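You operate a simulated robot arm through the tools that you are given. There is no shell and no other tool.

The job below is to be done with a simulated robot arm. You get a single attempt, and the scene is never put back.

TASK
Send the leaking capsule through the hopper to the REWORK crate.
Fine: it lies on the sorting bench; set the chute lever before you open the gate, shut the gate after.

It is judged by the outcome, as a careful person would: the job done as asked, and still so three seconds after it is handed in. It fails if anything else is knocked over, pushed out of place, dropped, spilled or broken.

THE ROBOT
A 7-joint arm with a two-finger parallel gripper, fixed in place. Base frame: the origin is at the foot of the arm, x ahead of it, y to its left, z up. Readings come in cm, degrees, newtons and seconds.
Its first joint turns from -166.0 to 166.0 degrees. Payload 3.43 kg.
Tool frame: the origin (TCP) lies between the finger pads and is the grasp point; the fingertips stand 3 cm ahead of it; z points along the fingers, y is the line along which they close. The gripper opens to 9.4 cm. The fingers are 2.8 cm wide and 1 cm thick; the gripper's body (5 by 9.6 cm) begins 5.5 cm behind the TCP.
Orientation is told as [roll, pitch, yaw] about the base's x, y, z axes, in that order, counted from this pose: with the fingers straight down and closing along the base's y, the tool's x points along the base's -x, its y along +y and its z along -z.

THE INTERFACE
- The arm moves only by the tool play_rows. Its argument "targets" is a list of rows, each an object of numbers (a shift or turn left out is 0, a gripper value left out holds the last): "dx", "dy", "dz": the shift along the tool's x, y, z in units of 150 mm (1.0 is 150 mm); "rx", "ry", "rz": the turn, a rotation vector about the tool's x, y, z in units of 60 degrees (1.0 is 60 degrees). In form: [{"dx": .., "dy": .., "dz": .., "rx": .., "ry": .., "rz": ..}, ...]. A call has 1 to 20 rows; each row is the pose to reach, as a shift and turn from the pose commanded when the call began, along the tool's axes at that moment. "claw" is the gripper command, from -1 (fully open) to 1 (shut), values between in proportion, set as the call begins (left out, the last holds). A call with a number of a shift or a turn outside -1 to 1 is refused whole. Each row takes 0.2 s and may step no farther than 5 cm and 8.6 degrees from the row before; otherwise, or with a gripper value out of range, the whole call is refused. A pose out of reach is approached as far as the arm can. The call stops where the force on the tool passes 90 N (or 10 N more than at its start, if that is more) or the arm is blocked; 0.2 s more then pass. The fingers move at their own pace (about 4.5 cm/s each) and stop on an object; they squeeze with about 33 N. The grip force told is the motor's: it shows also when the fingers shut on nothing. Time passes only in rows, and 0.2 s behind the last, so rows that repeat a pose let the fingers close. The reply holds the time, the measured pose of the TCP, the force on the tool along the base axes, the opening and the grip force, in the units named above and with some noise, with the torque about the TCP (base axes, N m) and any sound that the robot's microphone picked up.
- Cameras (640 x 400 px; columns grow to the right, rows downward): "scene" is fixed at [4.9, -49.48, 150.48]; the picture's right is [0.39, -0.92, 0.00], its down [-0.62, -0.26, -0.74] and it looks along [0.68, 0.29, -0.67] (base axes); focal length 244 px, centre (320, 200). "wrist" rides on the gripper at [7.6, 1.4, -10.2] in the tool frame; the picture's right is [-0.18, 0.98, 0.00], its down [-0.75, -0.14, -0.64] and it looks along [-0.63, -0.12, 0.77] (tool axes); focal length 243 px, centre (320, 200). There is no depth. A picture from a camera that has moved, and an enlarged one, comes with that camera's place and axes in the base frame and with its lens. The place of the scene camera against the robot may be out by one fixed shift of up to 1.8 cm in any direction.
- camera(camera): a new picture of that camera. It takes no simulated time.
- close_up(camera, box): a new picture of the part [left, top, right, bottom] of that camera's present view, enlarged. It takes no simulated time.
- finish_job(): hands the job in; it is judged then, once.

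Nothing tells you positions but the pictures and the camera data. Unless the task says otherwise, let go and move clear before handing in.

The tools are called after "Request:" as a command line: name --argument value ..., lists and objects as JSON in quotes. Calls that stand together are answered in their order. play_rows: Moves the arm, as the interface text tells. Its arguments: {"type":"object","properties":{"targets":{"type":"array"},"claw":{"type":"number"}},"required":["targets"]} The other tools are called the same way: camera (camera) takes a picture; close_up (camera, box) takes an enlarged picture of a part of a camera's view; finish_job () hands the job in.

At the start:

```text
time: 0.0
ee_pos: [44.68, -26.15, 129.49]
tool_rot: [0.1, 0.0, 0.0]
force: [-0.8, 0.5, -0.2]
moment: [-0.02, 0.0, 0.01]
grip_width: 9.39
grasp_force: 0.1
```

scene: 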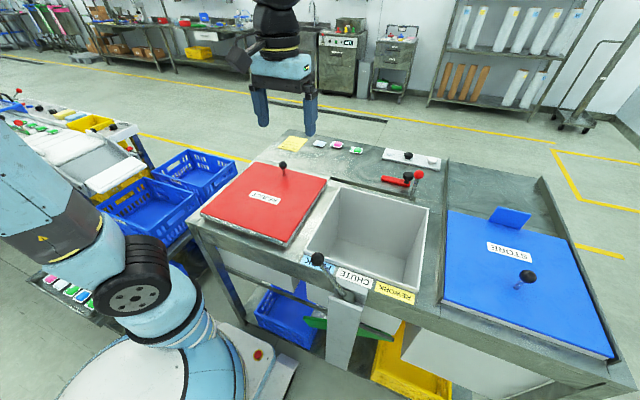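
wrist: 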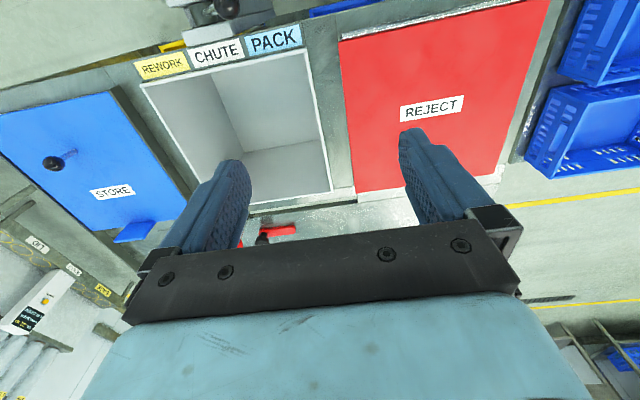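

I see a bench with a grey hopper, a red REJECT lid, a blue STORE lid, a chute lever by PACK/CHUTE/REWORK labels, a red handle and some small coloured items at the far edge. I will look closer before moving.

Request:
close_up --camera "scene" --box '[260, 120, 460, 220]'

Request:
close_up --camera "scene" --box '[260, 220, 460, 380]'

Request:
close_up --camera "scene" --box '[0, 80, 160, 200]'

Request:
close_up --camera "scene" --box '[420, 150, 640, 400]'

Request:
close_up --camera "wrist" --box '[100, 0, 360, 260]'

```text
3.20 times, centred on (360, 170) of scene
camera zoom: at [4.9, -49.48, 150.48], right [0.39, -0.92, 0.0], down [-0.62, -0.26, -0.74], along [0.68, 0.29, -0.67], focal length 779 px, centre (192, 296)
```

zoom: 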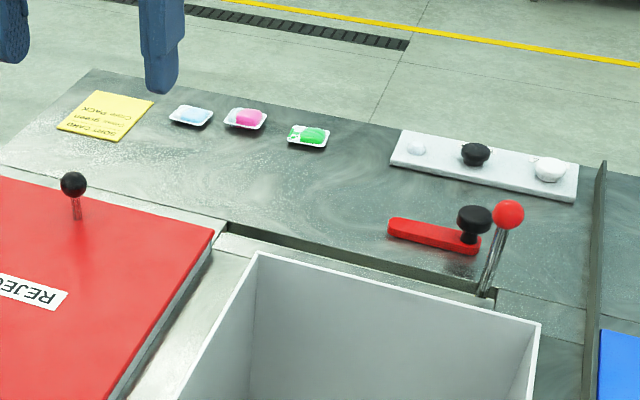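

```text
2.50 times, centred on (360, 300) of scene
camera zoom: at [4.9, -49.48, 150.48], right [0.39, -0.92, 0.0], down [-0.62, -0.26, -0.74], along [0.68, 0.29, -0.67], focal length 609 px, centre (220, -50)
```

zoom: 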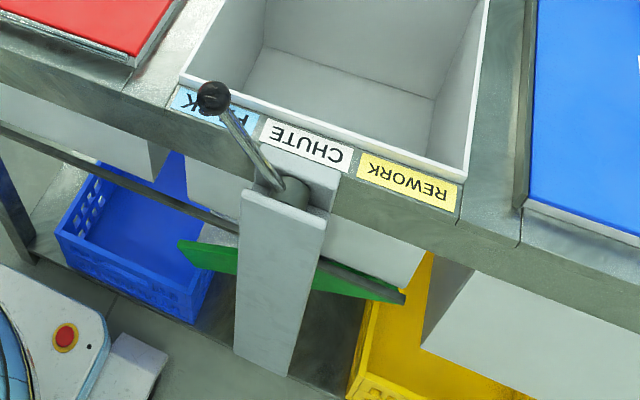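

```text
3.33 times, centred on (80, 140) of scene
camera zoom: at [4.9, -49.48, 150.48], right [0.39, -0.92, 0.0], down [-0.62, -0.26, -0.74], along [0.68, 0.29, -0.67], focal length 812 px, centre (1120, 400)
```

zoom: 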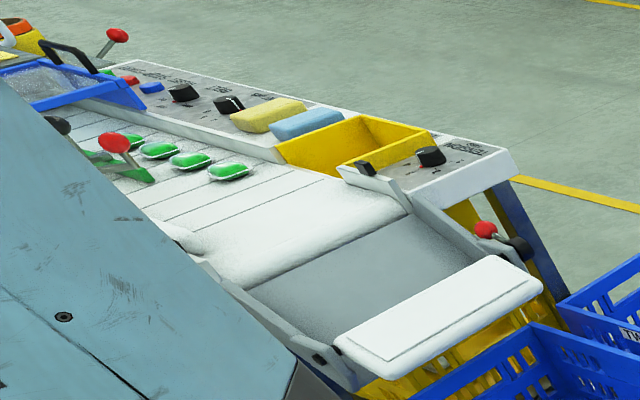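

```text
1.60 times, centred on (530, 275) of scene
camera zoom: at [4.9, -49.48, 150.48], right [0.39, -0.92, 0.0], down [-0.62, -0.26, -0.74], along [0.68, 0.29, -0.67], focal length 390 px, centre (-16, 80)
```

zoom: 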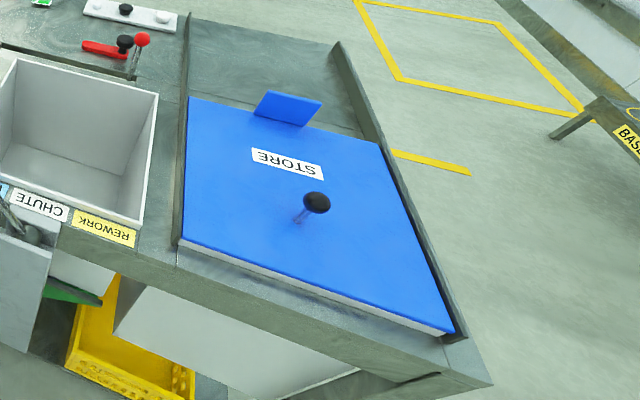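

```text
1.54 times, centred on (230, 130) of wrist
camera zoom: at [37.0, -24.66, 139.68], right [0.18, 0.98, 0.0], down [0.75, -0.14, 0.64], along [0.63, -0.12, -0.77], focal length 373 px, centre (458, 308)
```

zoom: 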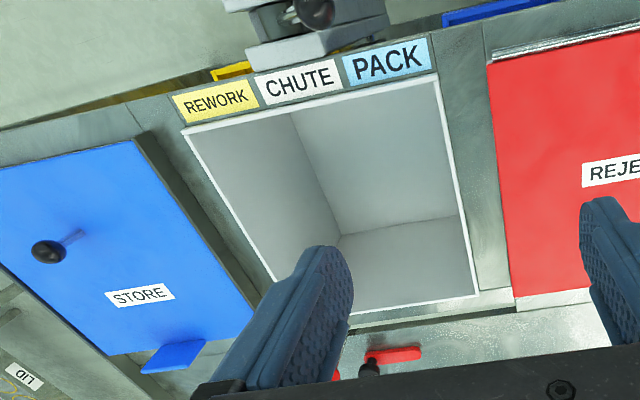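

The three small items on trays look like capsules (blue, pink, green), with a yellow card nearby. I'll zoom in on them, the card and the levers.

Request:
close_up --camera "scene" --box '[305, 130, 375, 174]'

Request:
close_up --camera "scene" --box '[270, 130, 320, 165]'

Request:
close_up --camera "scene" --box '[370, 140, 450, 220]'

Request:
close_up --camera "scene" --box '[290, 240, 370, 310]'

```text
9.09 times, centred on (340, 152) of scene
camera zoom: at [4.9, -49.48, 150.48], right [0.39, -0.92, 0.0], down [-0.62, -0.26, -0.74], along [0.68, 0.29, -0.67], focal length 2214 px, centre (138, 636)
```

zoom: 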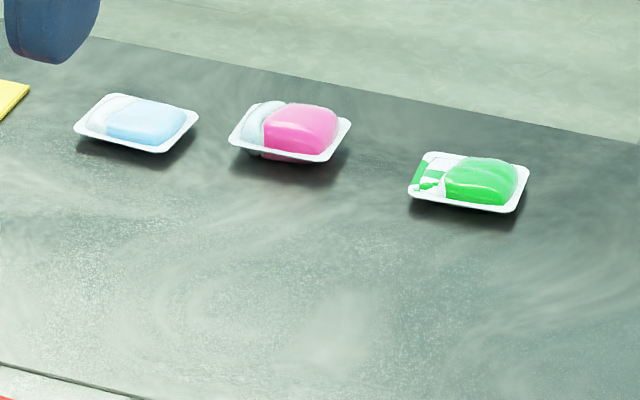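

```text
11.43 times, centred on (295, 148) of scene
camera zoom: at [4.9, -49.48, 150.48], right [0.39, -0.92, 0.0], down [-0.62, -0.26, -0.74], along [0.68, 0.29, -0.67], focal length 2783 px, centre (606, 800)
```

zoom: 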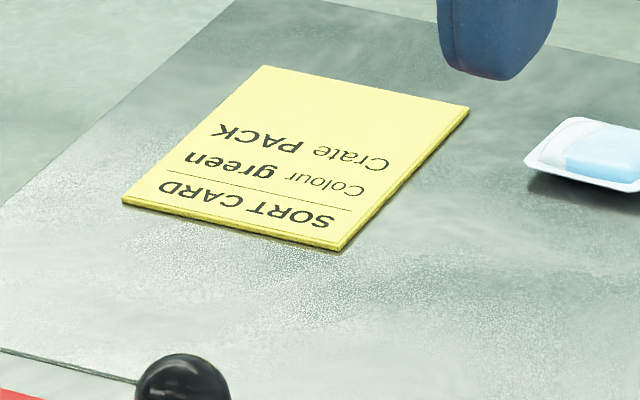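

```text
5.00 times, centred on (410, 180) of scene
camera zoom: at [4.9, -49.48, 150.48], right [0.39, -0.92, 0.0], down [-0.62, -0.26, -0.74], along [0.68, 0.29, -0.67], focal length 1217 px, centre (-130, 300)
```

zoom: 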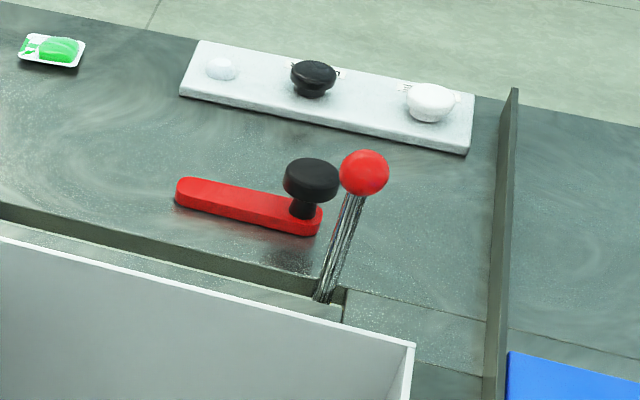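

```text
5.71 times, centred on (330, 275) of scene
camera zoom: at [4.9, -49.48, 150.48], right [0.39, -0.92, 0.0], down [-0.62, -0.26, -0.74], along [0.68, 0.29, -0.67], focal length 1391 px, centre (263, -229)
```

zoom: 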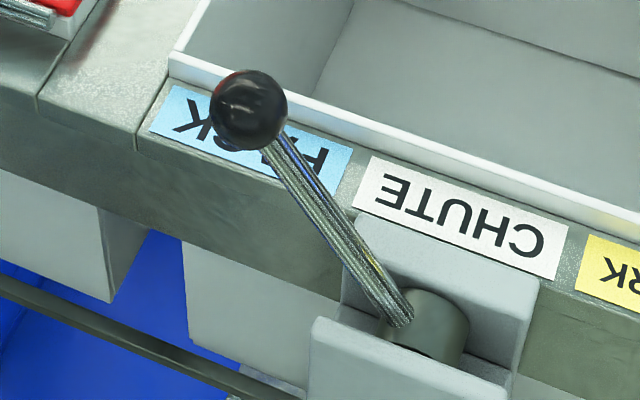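

The card (green → PACK) is only general information; the task says the leaking one goes to REWORK. The capsules appear to lie far back on the bench (x≈104), so I'll move forward at height to look with the wrist camera.

Request:
play_rows --targets '[{"dx": -0.2}, {"dx": -0.5}, {"dx": -0.8}, {"dx": -1.0}, {"dx": -1.0}]'

```text
time: 1.2
ee_pos: [59.75, -26.4, 129.31]
tool_rot: [0.0, 0.1, 0.0]
force: [0.0, -0.1, -0.2]
moment: [0.0, -0.01, -0.02]
grip_width: 9.4
grasp_force: 0.1
```

The arm moved 15 cm forward as expected. I'll continue forward and look.

Request:
play_rows --targets '[{"dx": -0.3}, {"dx": -0.6}, {"dx": -0.9}, {"dx": -1.0}, {"dx": -1.0}]'

Request:
camera --camera "wrist"

Request:
camera --camera "scene"

```text
time: 2.4
ee_pos: [74.85, -25.88, 129.51]
tool_rot: [0.0, 0.0, 0.0]
force: [0.3, -0.1, -0.6]
moment: [0.03, -0.02, 0.0]
grip_width: 9.39
grasp_force: 0.1
```

```text
taken
camera wrist: at [67.12, -24.51, 139.74], right [0.18, 0.98, 0.0], down [0.75, -0.14, 0.64], along [0.63, -0.12, -0.77], focal length 243 px, centre (320, 200)
```

wrist: 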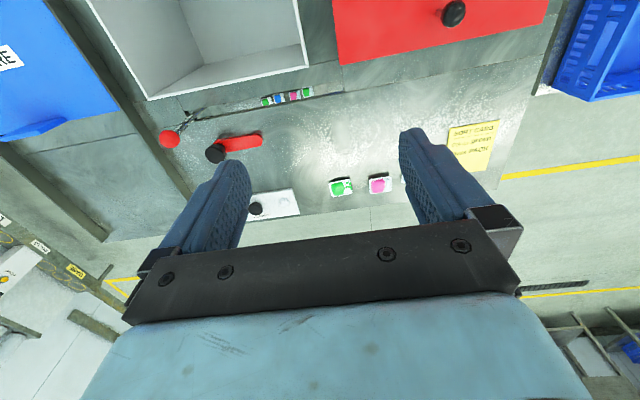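

```text
taken
```

scene: 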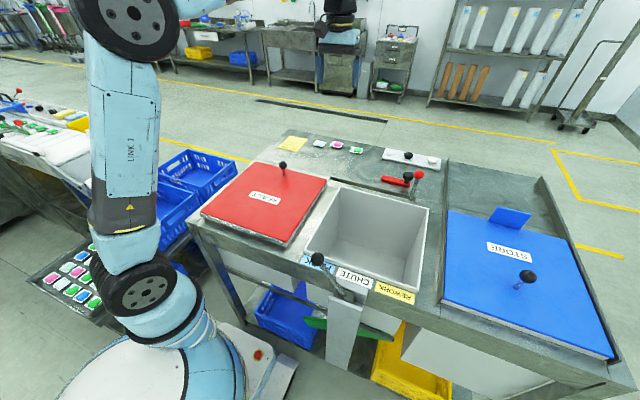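

The wrist view agrees: green capsule near (104, -26). I'll enlarge the details: capsules, levers, knob panel and the small coloured strip behind the hopper.

Request:
close_up --camera "wrist" --box '[310, 160, 410, 210]'

Request:
close_up --camera "wrist" --box '[140, 80, 340, 220]'

Request:
close_up --camera "wrist" --box '[250, 75, 350, 125]'

Request:
close_up --camera "wrist" --box '[430, 110, 520, 180]'

Request:
close_up --camera "scene" --box '[370, 140, 450, 190]'

Request:
close_up --camera "scene" --box '[20, 230, 120, 320]'

```text
6.40 times, centred on (360, 185) of wrist
camera zoom: at [67.12, -24.51, 139.74], right [0.18, 0.98, 0.0], down [0.75, -0.14, 0.64], along [0.63, -0.12, -0.77], focal length 1553 px, centre (64, 296)
```

zoom: 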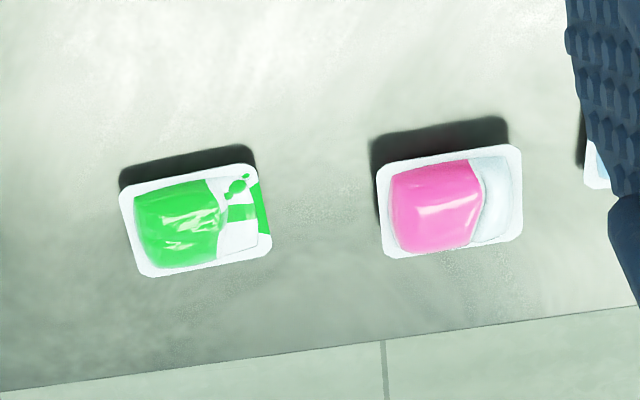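

```text
2.86 times, centred on (240, 150) of wrist
camera zoom: at [67.12, -24.51, 139.74], right [0.18, 0.98, 0.0], down [0.75, -0.14, 0.64], along [0.63, -0.12, -0.77], focal length 693 px, centre (549, 343)
```

zoom: 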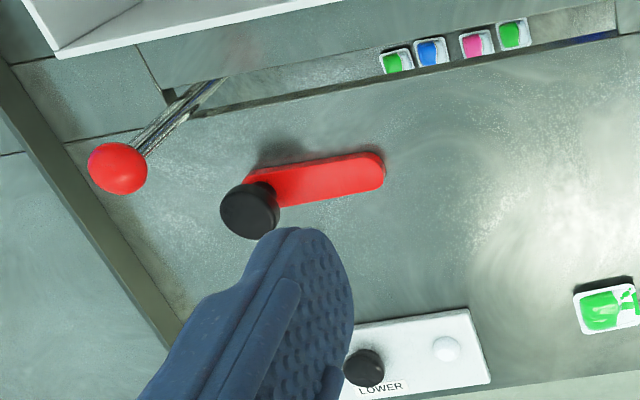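

```text
6.40 times, centred on (300, 100) of wrist
camera zoom: at [67.12, -24.51, 139.74], right [0.18, 0.98, 0.0], down [0.75, -0.14, 0.64], along [0.63, -0.12, -0.77], focal length 1553 px, centre (448, 840)
```

zoom: 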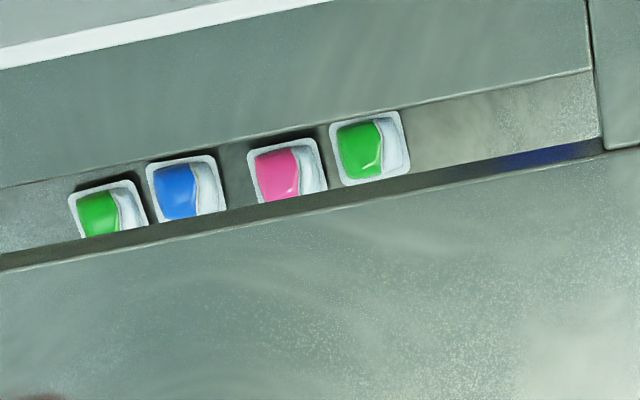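

```text
5.71 times, centred on (475, 145) of wrist
camera zoom: at [67.12, -24.51, 139.74], right [0.18, 0.98, 0.0], down [0.75, -0.14, 0.64], along [0.63, -0.12, -0.77], focal length 1386 px, centre (-566, 514)
```

zoom: 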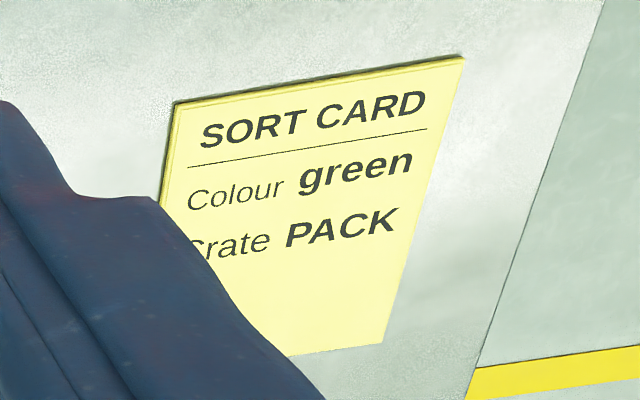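

```text
8.00 times, centred on (410, 165) of scene
camera zoom: at [4.9, -49.48, 150.48], right [0.39, -0.92, 0.0], down [-0.62, -0.26, -0.74], along [0.68, 0.29, -0.67], focal length 1948 px, centre (-400, 480)
```

zoom: 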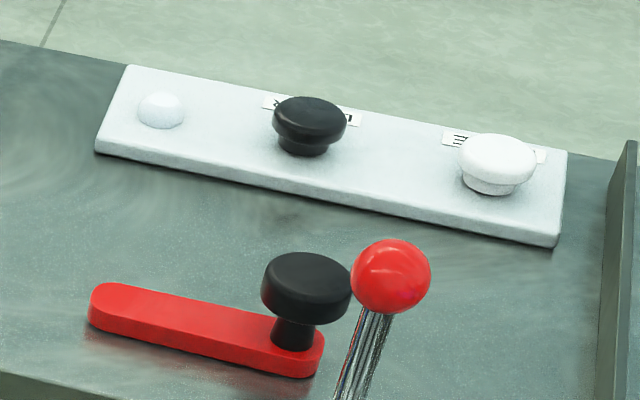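

```text
4.44 times, centred on (70, 275) of scene
camera zoom: at [4.9, -49.48, 150.48], right [0.39, -0.92, 0.0], down [-0.62, -0.26, -0.74], along [0.68, 0.29, -0.67], focal length 1082 px, centre (1431, -133)
```

zoom: 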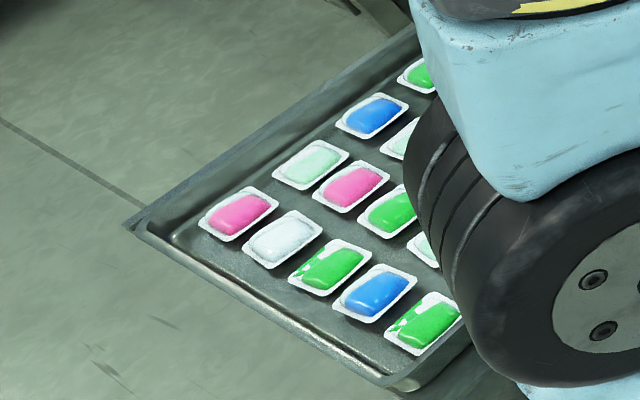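

The green capsule has green smeared over its white compartment, which marks it as the leaking one; pink and blue look intact. Next I shift to look at the red lever, the red crank and the knob panel to work out which is the gate control.

Request:
play_rows --targets '[{"dy": -0.3, "dz": 0.1}, {"dy": -0.6, "dz": 0.2}, {"dy": -0.9, "dz": 0.3}, {"dy": -1.0, "dz": 0.4}, {"dy": -1.0, "dz": 0.4}]'

Request:
camera --camera "wrist"

```text
time: 3.6
ee_pos: [74.25, -41.01, 123.44]
tool_rot: [0.1, 0.0, 0.0]
force: [0.0, 0.1, 1.2]
moment: [-0.01, -0.04, 0.04]
grip_width: 9.41
grasp_force: 0.1
```

```text
taken
camera wrist: at [66.8, -39.53, 133.62], right [0.18, 0.98, 0.0], down [0.75, -0.14, 0.64], along [0.63, -0.12, -0.77], focal length 243 px, centre (320, 200)
```

wrist: 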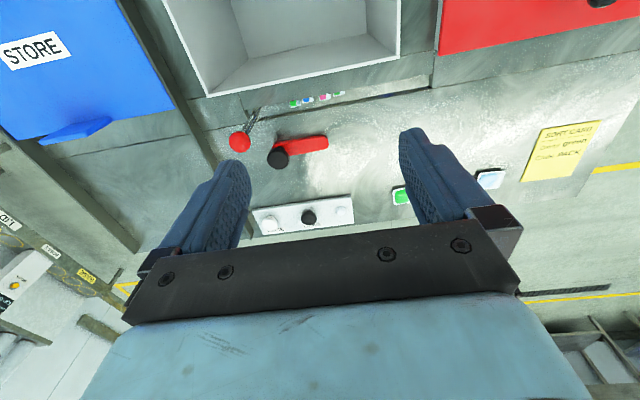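

Request:
close_up --camera "wrist" --box '[200, 80, 360, 180]'

Request:
close_up --camera "wrist" --box '[240, 180, 370, 245]'

Request:
close_up --camera "wrist" --box '[470, 150, 520, 200]'

Request:
close_up --camera "wrist" --box '[160, 0, 420, 110]'

```text
4.00 times, centred on (280, 130) of wrist
camera zoom: at [66.8, -39.53, 133.62], right [0.18, 0.98, 0.0], down [0.75, -0.14, 0.64], along [0.63, -0.12, -0.77], focal length 970 px, centre (480, 480)
```

zoom: 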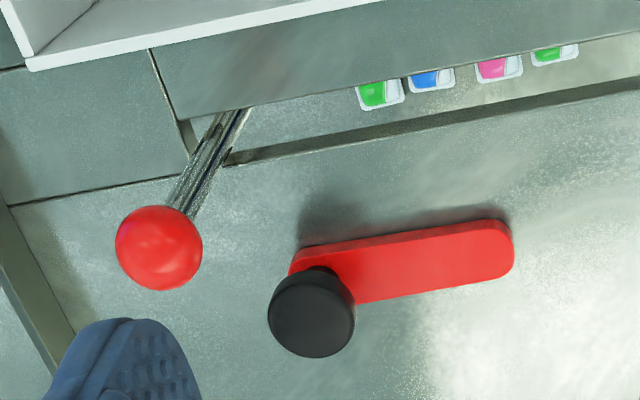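

```text
4.92 times, centred on (305, 212) of wrist
camera zoom: at [66.8, -39.53, 133.62], right [0.18, 0.98, 0.0], down [0.75, -0.14, 0.64], along [0.63, -0.12, -0.77], focal length 1194 px, centre (394, 138)
```

zoom: 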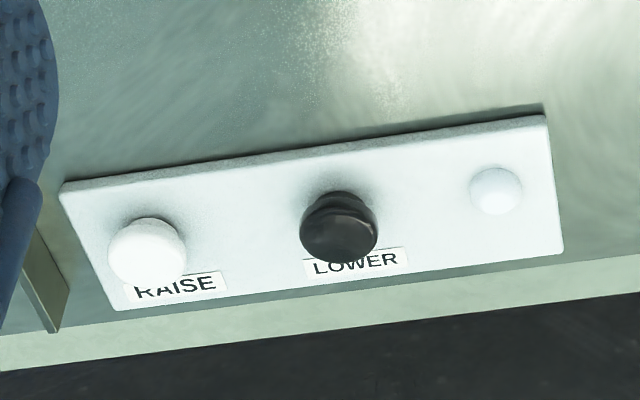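

```text
8.00 times, centred on (495, 175) of wrist
camera zoom: at [66.8, -39.53, 133.62], right [0.18, 0.98, 0.0], down [0.75, -0.14, 0.64], along [0.63, -0.12, -0.77], focal length 1941 px, centre (-1080, 400)
```

zoom: 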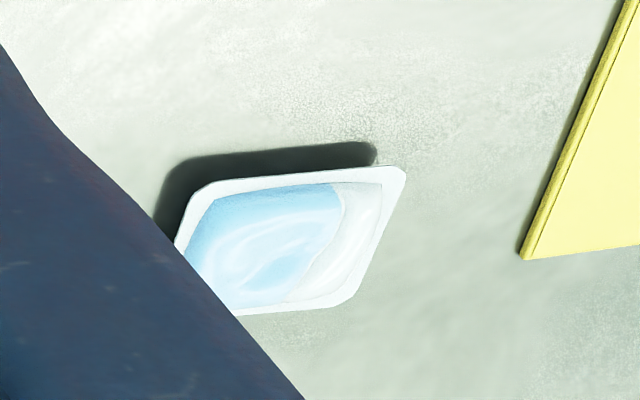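

```text
2.46 times, centred on (290, 55) of wrist
camera zoom: at [66.8, -39.53, 133.62], right [0.18, 0.98, 0.0], down [0.75, -0.14, 0.64], along [0.63, -0.12, -0.77], focal length 597 px, centre (394, 557)
```

zoom: 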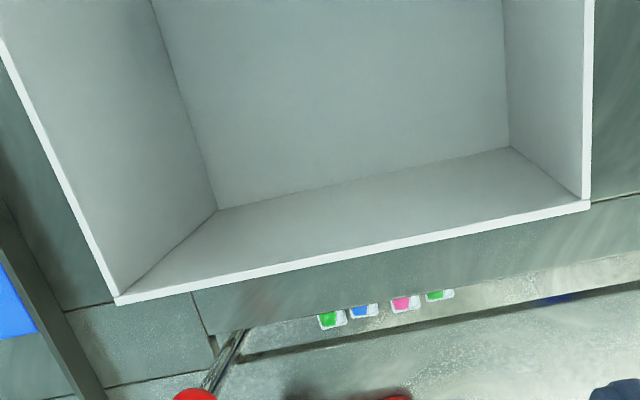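

The panel is labelled RAISE/LOWER, so it isn't the gate. The red ball lever stands at about (80.7, -54, 101) at one end of a slot behind the hopper. I'll go lower for a closer view of its base and the hopper's inside.

Request:
play_rows --targets '[{"dx": 0.12, "dy": -0.18, "dz": 0.2}, {"dx": 0.25, "dy": -0.36, "dz": 0.4}, {"dx": 0.38, "dy": -0.54, "dz": 0.6}, {"dx": 0.5, "dy": -0.7, "dz": 0.8}, {"dx": 0.55, "dy": -0.73, "dz": 0.85}, {"dx": 0.55, "dy": -0.73, "dz": 0.85}]'

Request:
camera --camera "wrist"

Request:
close_up --camera "wrist" --box '[220, 60, 420, 200]'

```text
time: 5.0
ee_pos: [66.18, -51.89, 110.75]
tool_rot: [-0.1, -0.1, 0.1]
force: [0.4, 0.5, -0.3]
moment: [0.01, 0.0, 0.02]
grip_width: 9.4
grasp_force: 0.0
```

```text
taken
camera wrist: at [58.6, -50.57, 120.84], right [0.18, 0.98, 0.0], down [0.75, -0.14, 0.64], along [0.63, -0.12, -0.77], focal length 243 px, centre (320, 200)
```

wrist: 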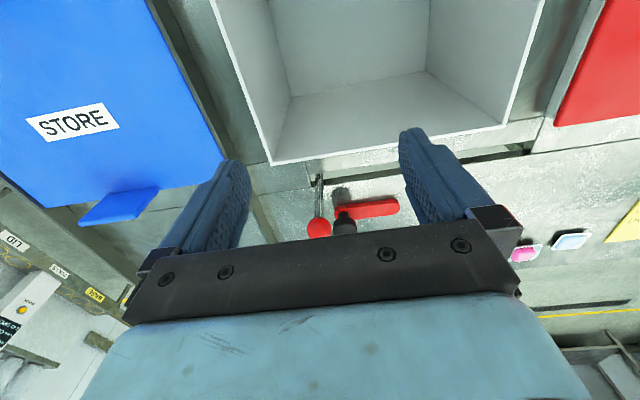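

```text
2.86 times, centred on (320, 130) of wrist
camera zoom: at [58.6, -50.57, 120.84], right [0.18, 0.98, 0.0], down [0.75, -0.14, 0.64], along [0.63, -0.12, -0.77], focal length 693 px, centre (320, 400)
```

zoom: 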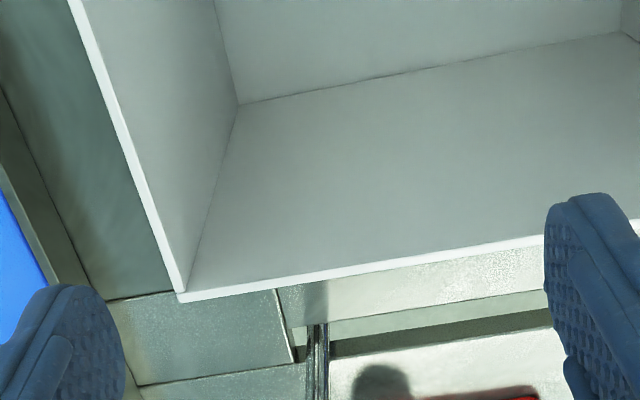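

The hopper is a deep box with its floor at about z≈62. I'll turn the tool -90° in yaw so the camera looks along the slot and shows how the red lever is mounted.

Request:
play_rows --targets '[{"dx": -0.12, "dy": 0.12, "dz": -0.03, "rz": 0.14}, {"dx": -0.24, "dy": 0.24, "dz": -0.06, "rz": 0.28}, {"dx": -0.36, "dy": 0.36, "dz": -0.1, "rz": 0.42}, {"dx": -0.48, "dy": 0.48, "dz": -0.13, "rz": 0.56}, {"dx": -0.6, "dy": 0.6, "dz": -0.13, "rz": 0.7}, {"dx": -0.72, "dy": 0.72, "dz": -0.13, "rz": 0.84}, {"dx": -0.84, "dy": 0.84, "dz": -0.13, "rz": 0.98}, {"dx": -0.92, "dy": 0.92, "dz": -0.13, "rz": 1.0}, {"dx": -0.92, "dy": 0.92, "dz": -0.13, "rz": 1.0}]'

Request:
play_rows --targets '[{"rz": 0.14}, {"rz": 0.28}, {"rz": 0.42}, {"rz": 0.5}, {"rz": 0.5}]'

Request:
camera --camera "wrist"

```text
time: 7.0
ee_pos: [80.13, -38.25, 112.52]
tool_rot: [0.1, 0.0, -60.0]
force: [-0.3, 0.2, 0.5]
moment: [-0.04, 0.02, -0.01]
grip_width: 9.38
grasp_force: 0.1
```

```text
time: 8.2
ee_pos: [80.17, -38.26, 112.73]
tool_rot: [-0.1, 0.1, -90.1]
force: [-0.1, -0.2, -0.2]
moment: [-0.05, 0.01, -0.01]
grip_width: 9.43
grasp_force: 0.1
```

```text
taken
camera wrist: at [81.63, -30.59, 122.85], right [0.98, -0.18, 0.0], down [-0.14, -0.75, 0.64], along [-0.12, -0.63, -0.77], focal length 243 px, centre (320, 200)
```

wrist: 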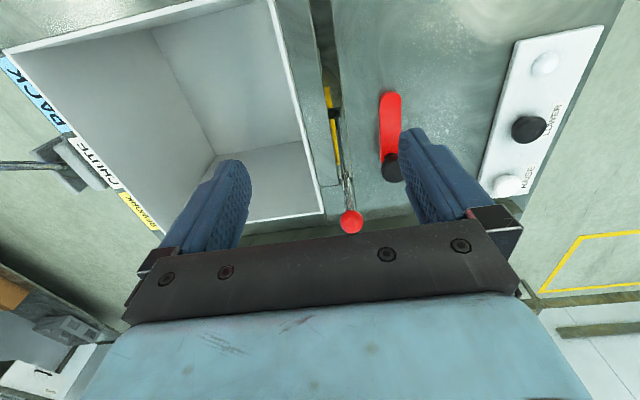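

Request:
close_up --camera "wrist" --box '[290, 60, 410, 240]'

Request:
close_up --camera "wrist" --box '[290, 0, 430, 110]'

Request:
close_up --camera "wrist" --box '[0, 100, 180, 240]'

```text
2.22 times, centred on (350, 150) of wrist
camera zoom: at [81.63, -30.59, 122.85], right [0.98, -0.18, 0.0], down [-0.14, -0.75, 0.64], along [-0.12, -0.63, -0.77], focal length 539 px, centre (253, 311)
```

zoom: 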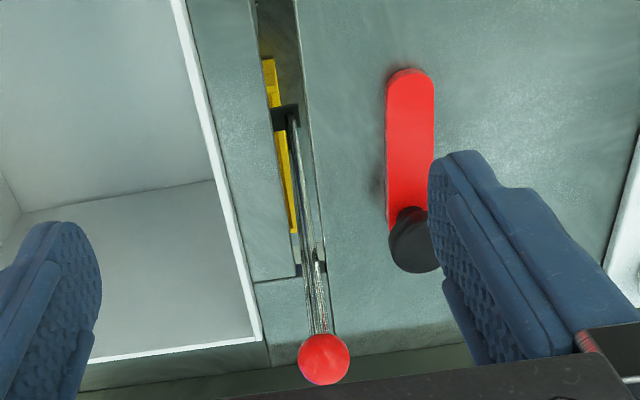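

```text
3.64 times, centred on (360, 55) of wrist
camera zoom: at [81.63, -30.59, 122.85], right [0.98, -0.18, 0.0], down [-0.14, -0.75, 0.64], along [-0.12, -0.63, -0.77], focal length 882 px, centre (174, 727)
```

zoom: 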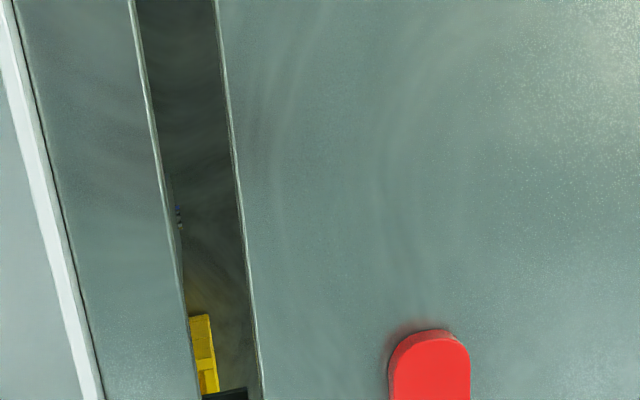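

```text
2.86 times, centred on (90, 170) of wrist
camera zoom: at [81.63, -30.59, 122.85], right [0.98, -0.18, 0.0], down [-0.14, -0.75, 0.64], along [-0.12, -0.63, -0.77], focal length 693 px, centre (977, 286)
```

zoom: 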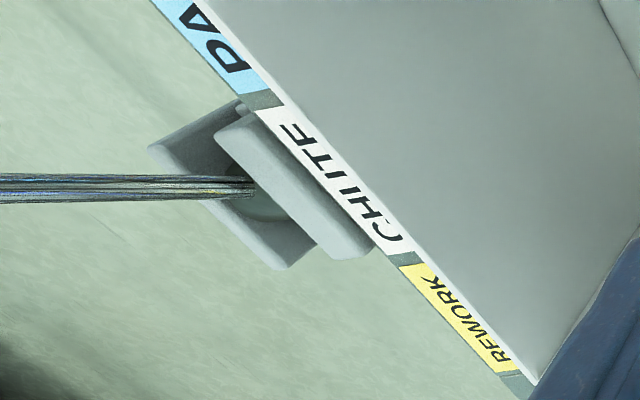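

The rod under the red ball goes straight down about 40 cm to a block at hopper-floor level, so it is the handle of a gate plate sliding along the slot (closed now, at the -y end). The chute lever leans to PACK; first I go back to yaw 0 and to the chute lever at about (36, -36, 100).

Request:
play_rows --targets '[{"dy": -0.14, "dz": -0.05, "rz": -0.14}, {"dy": -0.28, "dz": -0.1, "rz": -0.28}, {"dy": -0.42, "dz": -0.15, "rz": -0.42}, {"dy": -0.56, "dz": -0.2, "rz": -0.56}, {"dy": -0.7, "dz": -0.25, "rz": -0.7}, {"dy": -0.84, "dz": -0.3, "rz": -0.84}, {"dy": -0.97, "dz": -0.33, "rz": -0.97}, {"dy": -1.0, "dz": -0.33, "rz": -1.0}]'

Request:
play_rows --targets '[{"rz": -0.14}, {"rz": -0.28}, {"rz": -0.42}, {"rz": -0.5}, {"rz": -0.5}]'

```text
time: 10.0
ee_pos: [65.22, -38.36, 117.7]
tool_rot: [-0.1, 0.1, -29.8]
force: [-0.5, 0.8, 0.2]
moment: [0.02, 0.03, 0.01]
grip_width: 9.41
grasp_force: 0.0
```

```text
time: 11.2
ee_pos: [65.22, -38.28, 117.62]
tool_rot: [0.0, 0.0, 0.1]
force: [0.0, -0.6, 0.3]
moment: [-0.01, -0.03, -0.03]
grip_width: 9.38
grasp_force: 0.1
```

Back at yaw 0, above the hopper. I'll move back toward the chute lever and look at it.

Request:
play_rows --targets '[{"dx": 0.3}, {"dx": 0.6}, {"dx": 0.9}, {"dx": 1.0}, {"dx": 1.0}]'

Request:
play_rows --targets '[{"dx": 0.3}, {"dx": 0.6}, {"dx": 0.8}, {"dx": 0.8}]'

Request:
camera --camera "wrist"

Request:
camera --camera "scene"

```text
time: 12.4
ee_pos: [50.17, -38.48, 117.61]
tool_rot: [0.0, 0.0, 0.0]
force: [-1.0, -0.3, -0.3]
moment: [0.02, 0.01, 0.04]
grip_width: 9.4
grasp_force: 0.0
```

```text
time: 13.4
ee_pos: [38.24, -37.93, 117.59]
tool_rot: [0.1, 0.0, 0.1]
force: [1.2, -0.1, 0.5]
moment: [-0.04, -0.01, -0.01]
grip_width: 9.37
grasp_force: 0.0
```

```text
taken
camera wrist: at [30.69, -36.6, 127.82], right [0.18, 0.98, 0.0], down [0.75, -0.14, 0.64], along [0.63, -0.12, -0.77], focal length 243 px, centre (320, 200)
```

wrist: 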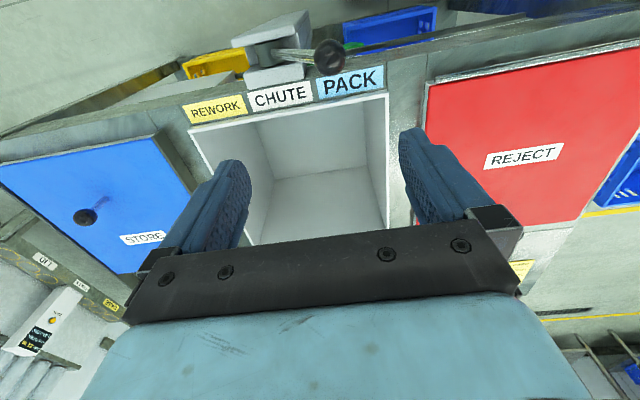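

```text
taken
```

scene: 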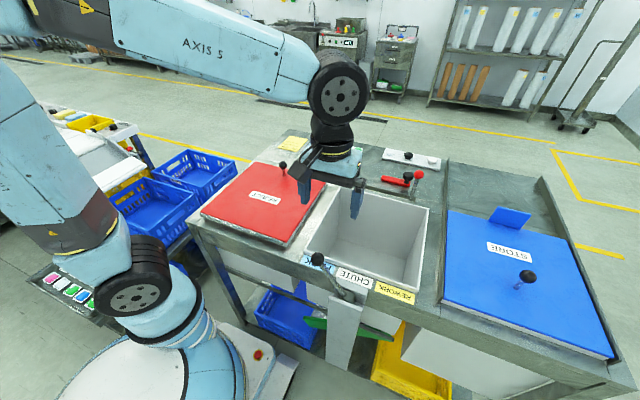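

The chute lever's black ball is at about (35.5, -36.4, 100.6) with its pivot near (35.5, -45, 89). I'll lower the open fingers so they straddle the ball.

Request:
play_rows --targets '[{"dx": 0.1, "dy": 0.06, "dz": 0.15}, {"dx": 0.18, "dy": 0.1, "dz": 0.4}, {"dx": 0.18, "dy": 0.1, "dz": 0.65}, {"dx": 0.18, "dy": 0.1, "dz": 0.9}, {"dx": 0.18, "dy": 0.1, "dz": 0.9}]' --claw -1

Request:
camera --camera "wrist"

Request:
close_up --camera "scene" --box '[260, 180, 420, 300]'

```text
time: 14.6
ee_pos: [35.75, -36.68, 104.19]
tool_rot: [0.1, -0.1, -0.1]
force: [-0.2, -0.5, 0.9]
moment: [0.02, -0.01, 0.02]
grip_width: 9.41
grasp_force: 0.0
```

```text
taken
camera wrist: at [28.14, -35.31, 114.32], right [0.18, 0.98, 0.0], down [0.75, -0.14, 0.64], along [0.63, -0.12, -0.77], focal length 243 px, centre (320, 200)
```

wrist: 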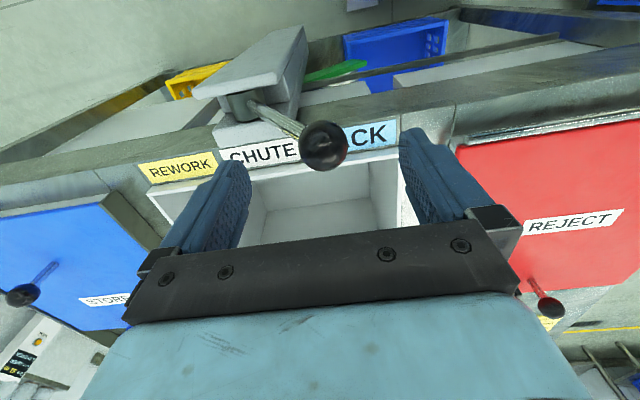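

```text
3.33 times, centred on (340, 240) of scene
camera zoom: at [4.9, -49.48, 150.48], right [0.39, -0.92, 0.0], down [-0.62, -0.26, -0.74], along [0.68, 0.29, -0.67], focal length 812 px, centre (253, 67)
```

zoom: 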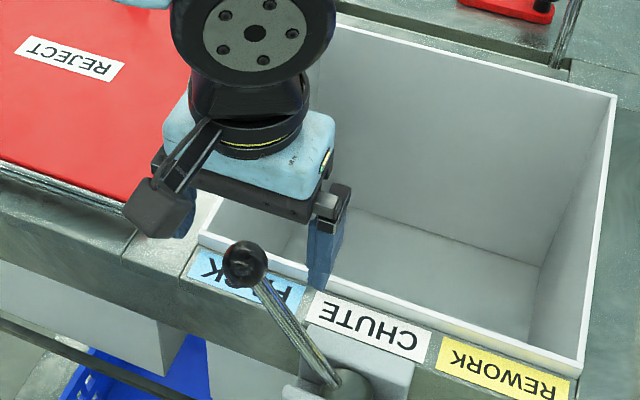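

The ball is centred between the fingers at (35.4, -36.5, 100.2). I'll lower 2.5 cm and then push it slowly toward -y (REWORK).

Request:
play_rows --targets '[{"dz": 0.09}, {"dz": 0.17}, {"dz": 0.17}]'

Request:
play_rows --targets '[{"dy": -0.1}, {"dy": -0.2}, {"dy": -0.28}, {"dy": -0.36}, {"dy": -0.44}, {"dy": -0.52}, {"dy": -0.6}, {"dy": -0.6}]'

Request:
camera --camera "wrist"

Request:
close_up --camera "scene" --box '[260, 180, 420, 300]'

```text
time: 15.4
ee_pos: [35.75, -36.8, 101.63]
tool_rot: [0.0, 0.0, 0.0]
force: [-0.2, -0.4, -0.1]
moment: [0.0, 0.03, 0.0]
grip_width: 9.4
grasp_force: 0.0
```

```text
time: 17.2
ee_pos: [35.4, -45.72, 101.78]
tool_rot: [0.0, -0.1, 0.0]
force: [0.4, -0.2, -0.4]
moment: [-0.01, 0.01, 0.0]
grip_width: 9.38
grasp_force: 0.0
```

```text
taken
camera wrist: at [27.72, -44.2, 111.99], right [0.18, 0.98, 0.0], down [0.75, -0.14, 0.64], along [0.63, -0.12, -0.77], focal length 243 px, centre (320, 200)
```

wrist: 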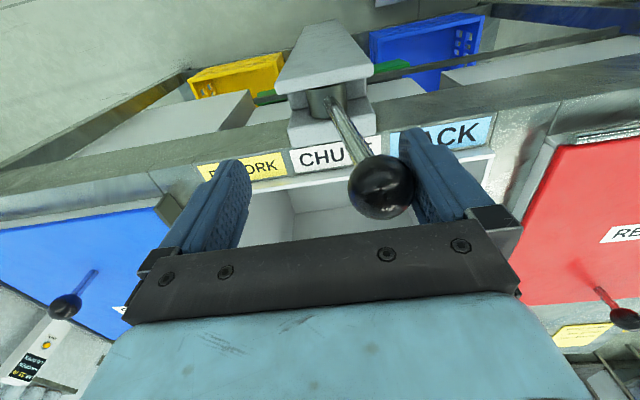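

```text
3.33 times, centred on (340, 240) of scene
camera zoom: at [4.9, -49.48, 150.48], right [0.39, -0.92, 0.0], down [-0.62, -0.26, -0.74], along [0.68, 0.29, -0.67], focal length 812 px, centre (253, 67)
```

zoom: 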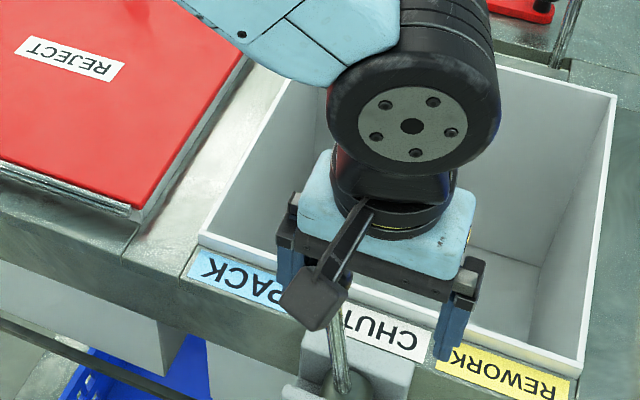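

The lever follows the finger with hardly any force and is near upright. I'll keep pushing toward REWORK in small steps.

Request:
play_rows --targets '[{"dy": -0.08}, {"dy": -0.16}, {"dy": -0.24}, {"dy": -0.32}, {"dy": -0.4}, {"dy": -0.48}, {"dy": -0.48}]'

Request:
camera --camera "wrist"

```text
time: 18.8
ee_pos: [35.52, -52.98, 101.76]
tool_rot: [0.0, 0.0, -0.1]
force: [0.6, -0.4, 0.4]
moment: [0.01, 0.0, 0.0]
grip_width: 9.41
grasp_force: 0.0
```

```text
taken
camera wrist: at [27.9, -51.63, 111.9], right [0.18, 0.98, 0.0], down [0.75, -0.14, 0.64], along [0.63, -0.12, -0.77], focal length 243 px, centre (320, 200)
```

wrist: 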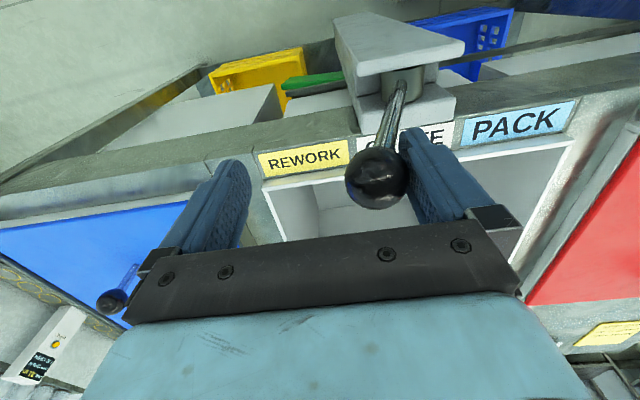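

The lever is past upright and leaning toward REWORK. I'll push the last few centimetres to its stop.

Request:
play_rows --targets '[{"dy": -0.06}, {"dy": -0.12}, {"dy": -0.18}, {"dy": -0.24}, {"dy": -0.28}, {"dy": -0.28}]'

Request:
camera --camera "wrist"

Request:
close_up --camera "scene" --box '[240, 200, 460, 380]'

```text
time: 20.2
ee_pos: [35.66, -56.69, 101.64]
tool_rot: [0.5, 0.1, 0.0]
force: [-8.7, 72.0, 0.2]
moment: [1.64, -0.07, 0.43]
grip_width: 9.43
grasp_force: 0.2
```

```text
taken
camera wrist: at [27.97, -55.36, 111.83], right [0.18, 0.98, 0.01], down [0.76, -0.15, 0.64], along [0.63, -0.11, -0.77], focal length 243 px, centre (320, 200)
```

wrist: 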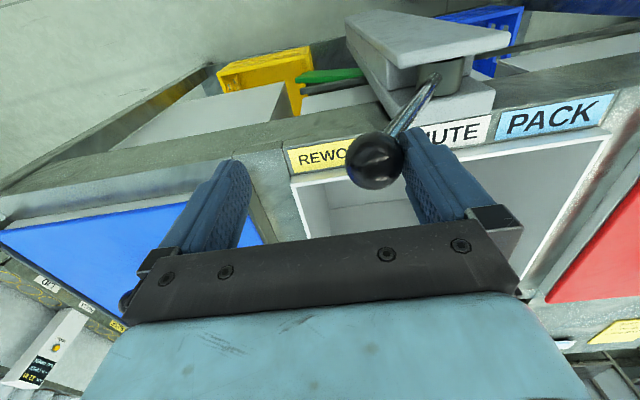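

```text
2.22 times, centred on (350, 290) of scene
camera zoom: at [4.9, -49.48, 150.48], right [0.39, -0.92, 0.0], down [-0.62, -0.26, -0.74], along [0.68, 0.29, -0.67], focal length 541 px, centre (253, 0)
```

zoom: 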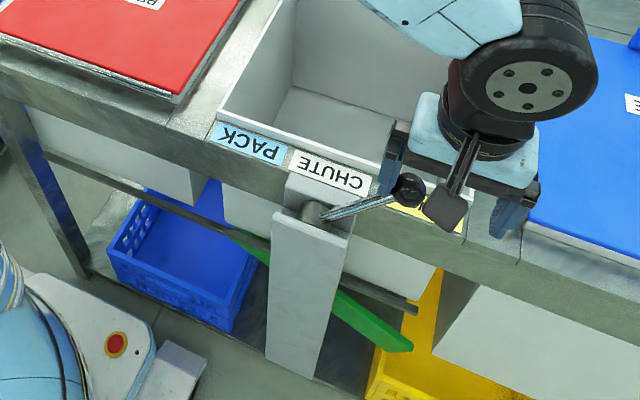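

The lever has hit its stop (72 N) and the green flap now slopes down toward the yellow REWORK crate. I'll back off, rise and check that it stays.

Request:
play_rows --targets '[{"dy": 0.05}, {"dy": 0.15}, {"dy": 0.2, "dz": -0.1}, {"dy": 0.2, "dz": -0.35}, {"dy": 0.2, "dz": -0.6}, {"dy": 0.2, "dz": -0.85}, {"dy": 0.2, "dz": -1.0}, {"dy": 0.2, "dz": -1.0}]'

Request:
camera --camera "wrist"

Request:
close_up --camera "scene" --box '[240, 200, 460, 380]'

```text
time: 22.0
ee_pos: [35.41, -54.02, 116.57]
tool_rot: [-0.1, 0.0, 0.0]
force: [-0.8, 0.6, 0.7]
moment: [-0.03, -0.02, 0.02]
grip_width: 9.4
grasp_force: 0.0
```

```text
taken
camera wrist: at [27.86, -52.64, 126.82], right [0.18, 0.98, 0.0], down [0.75, -0.14, 0.64], along [0.63, -0.12, -0.77], focal length 243 px, centre (320, 200)
```

wrist: 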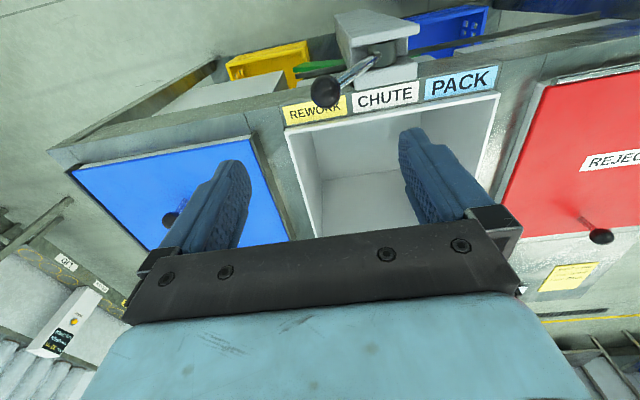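

```text
2.22 times, centred on (350, 290) of scene
camera zoom: at [4.9, -49.48, 150.48], right [0.39, -0.92, 0.0], down [-0.62, -0.26, -0.74], along [0.68, 0.29, -0.67], focal length 541 px, centre (253, 0)
```

zoom: 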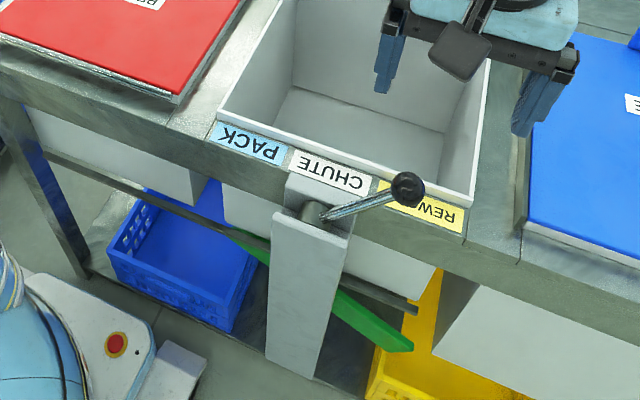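

The chute lever stays on REWORK. Now I travel at a safe height toward the green capsule, at about (104, -26.3); it's beyond straight-down reach, so I'll tilt the tool outward there.

Request:
play_rows --targets '[{"dx": -0.2, "dy": 0.15}, {"dx": -0.45, "dy": 0.35}, {"dx": -0.7, "dy": 0.55}, {"dx": -0.9, "dy": 0.75}, {"dx": -1.0, "dy": 0.9}, {"dx": -1.0, "dy": 0.9}]' --claw -0.75

Request:
play_rows --targets '[{"dx": -0.2, "dy": 0.15}, {"dx": -0.45, "dy": 0.35}, {"dx": -0.7, "dy": 0.55}, {"dx": -0.9, "dy": 0.75}, {"dx": -1.0, "dy": 0.9}, {"dx": -1.0, "dy": 0.95}]'

Request:
play_rows --targets '[{"dx": -0.1, "ry": -0.12}, {"dx": -0.3, "ry": -0.25}, {"dx": -0.5, "ry": -0.38}, {"dx": -0.7, "ry": -0.5}, {"dx": -0.9, "ry": -0.5}, {"dx": -1.0, "ry": -0.5}, {"dx": -1.0, "ry": -0.5}]'

Request:
camera --camera "wrist"

Request:
camera --camera "scene"

```text
time: 23.4
ee_pos: [50.4, -41.01, 116.93]
tool_rot: [0.0, -0.1, 0.0]
force: [0.8, -0.4, -0.1]
moment: [0.01, 0.01, 0.03]
grip_width: 8.22
grasp_force: 0.2
```

```text
time: 24.8
ee_pos: [65.38, -26.61, 116.73]
tool_rot: [0.0, 0.0, 0.0]
force: [0.0, 0.5, 0.4]
moment: [-0.02, -0.01, 0.0]
grip_width: 8.22
grasp_force: 0.0
```

```text
time: 26.4
ee_pos: [80.65, -26.56, 116.55]
tool_rot: [0.1, -30.0, 0.0]
force: [-0.2, -0.5, 0.0]
moment: [0.03, 0.0, 0.02]
grip_width: 8.24
grasp_force: 0.0
```

```text
taken
camera wrist: at [68.82, -25.07, 121.56], right [0.16, 0.98, 0.09], down [0.33, -0.14, 0.93], along [0.93, -0.12, -0.35], focal length 243 px, centre (320, 200)
```

wrist: 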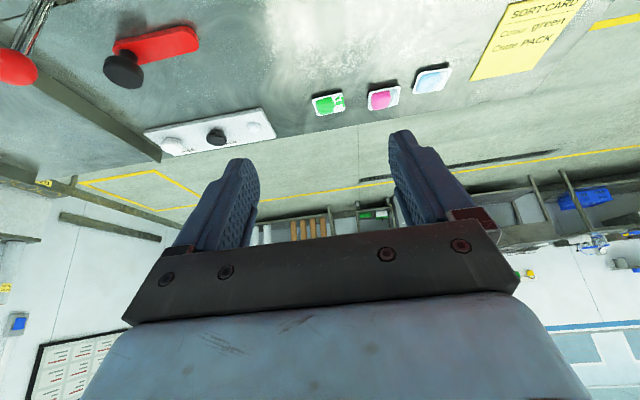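

```text
taken
```

scene: 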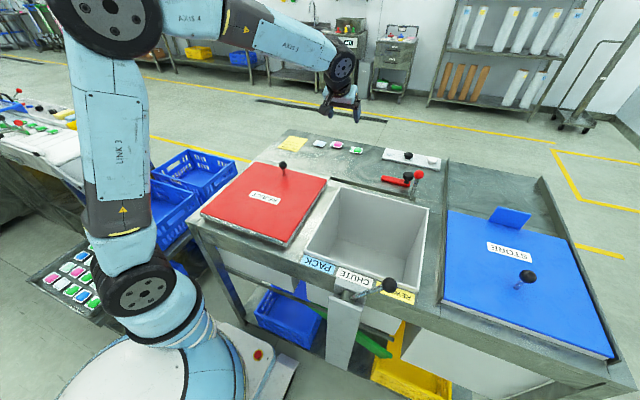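

The tool is tilted 30° outward and the capsules are in view. I'll enlarge them to confirm which leaks and refine positions.

Request:
close_up --camera "wrist" --box '[300, 55, 460, 125]'

Request:
close_up --camera "scene" --box '[305, 130, 375, 174]'

```text
4.00 times, centred on (380, 90) of wrist
camera zoom: at [68.82, -25.07, 121.56], right [0.16, 0.98, 0.09], down [0.33, -0.14, 0.93], along [0.93, -0.12, -0.35], focal length 970 px, centre (80, 640)
```

zoom: 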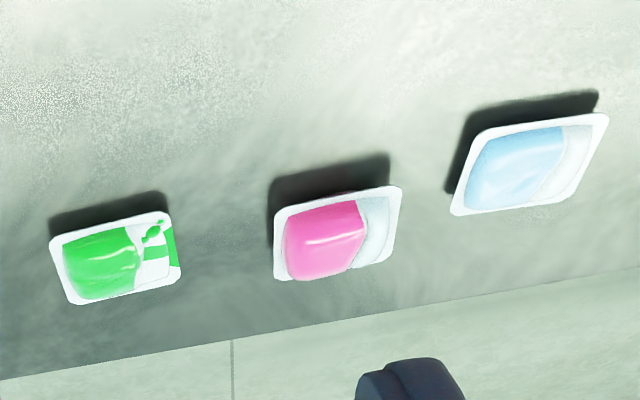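

```text
9.09 times, centred on (340, 152) of scene
camera zoom: at [4.9, -49.48, 150.48], right [0.39, -0.92, 0.0], down [-0.62, -0.26, -0.74], along [0.68, 0.29, -0.67], focal length 2214 px, centre (138, 636)
```

zoom: 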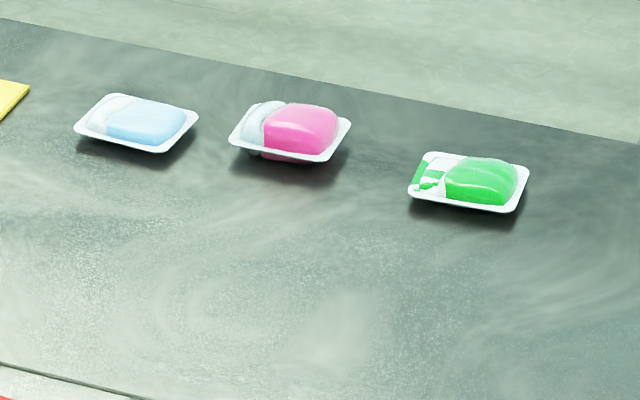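

Confirmed: green is the leaking one; pink and blue are clean. I'll advance along the tool axis to get nearer to it and refine its height.

Request:
play_rows --targets '[{"dx": -0.08, "dz": 0.2}, {"dx": -0.16, "dz": 0.42}, {"dx": -0.24, "dz": 0.64}, {"dx": -0.32, "dz": 0.84}, {"dx": -0.36, "dz": 0.95}, {"dx": -0.36, "dz": 0.95}]'

Request:
camera --camera "wrist"

Request:
close_up --camera "scene" --box '[290, 70, 410, 170]'

```text
time: 27.8
ee_pos: [92.28, -26.3, 107.09]
tool_rot: [0.0, -30.0, 0.0]
force: [-0.5, 0.7, 0.6]
moment: [0.0, -0.02, 0.0]
grip_width: 8.25
grasp_force: 0.0
```

```text
taken
camera wrist: at [80.49, -24.95, 112.08], right [0.16, 0.98, 0.09], down [0.33, -0.14, 0.93], along [0.93, -0.12, -0.35], focal length 243 px, centre (320, 200)
```

wrist: 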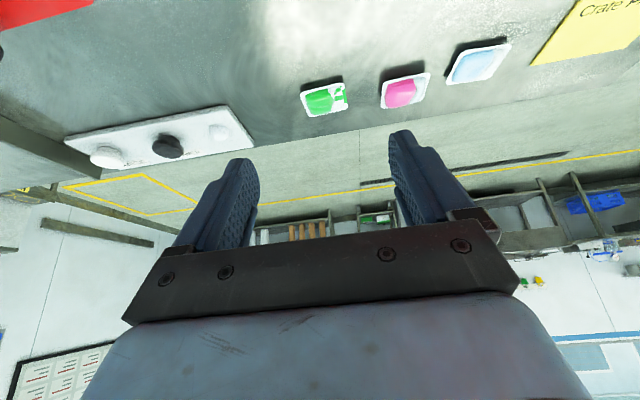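

```text
4.00 times, centred on (350, 120) of scene
camera zoom: at [4.9, -49.48, 150.48], right [0.39, -0.92, 0.0], down [-0.62, -0.26, -0.74], along [0.68, 0.29, -0.67], focal length 974 px, centre (200, 520)
```

zoom: 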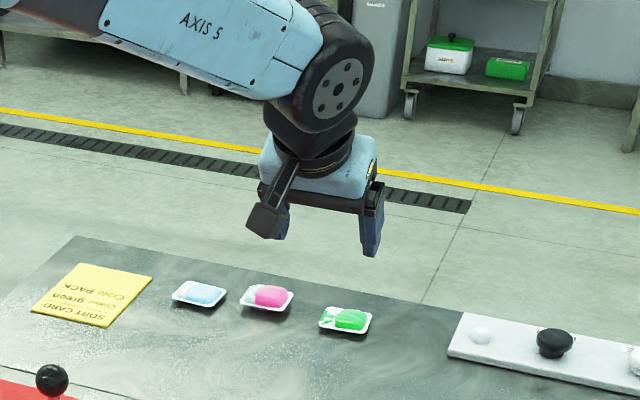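

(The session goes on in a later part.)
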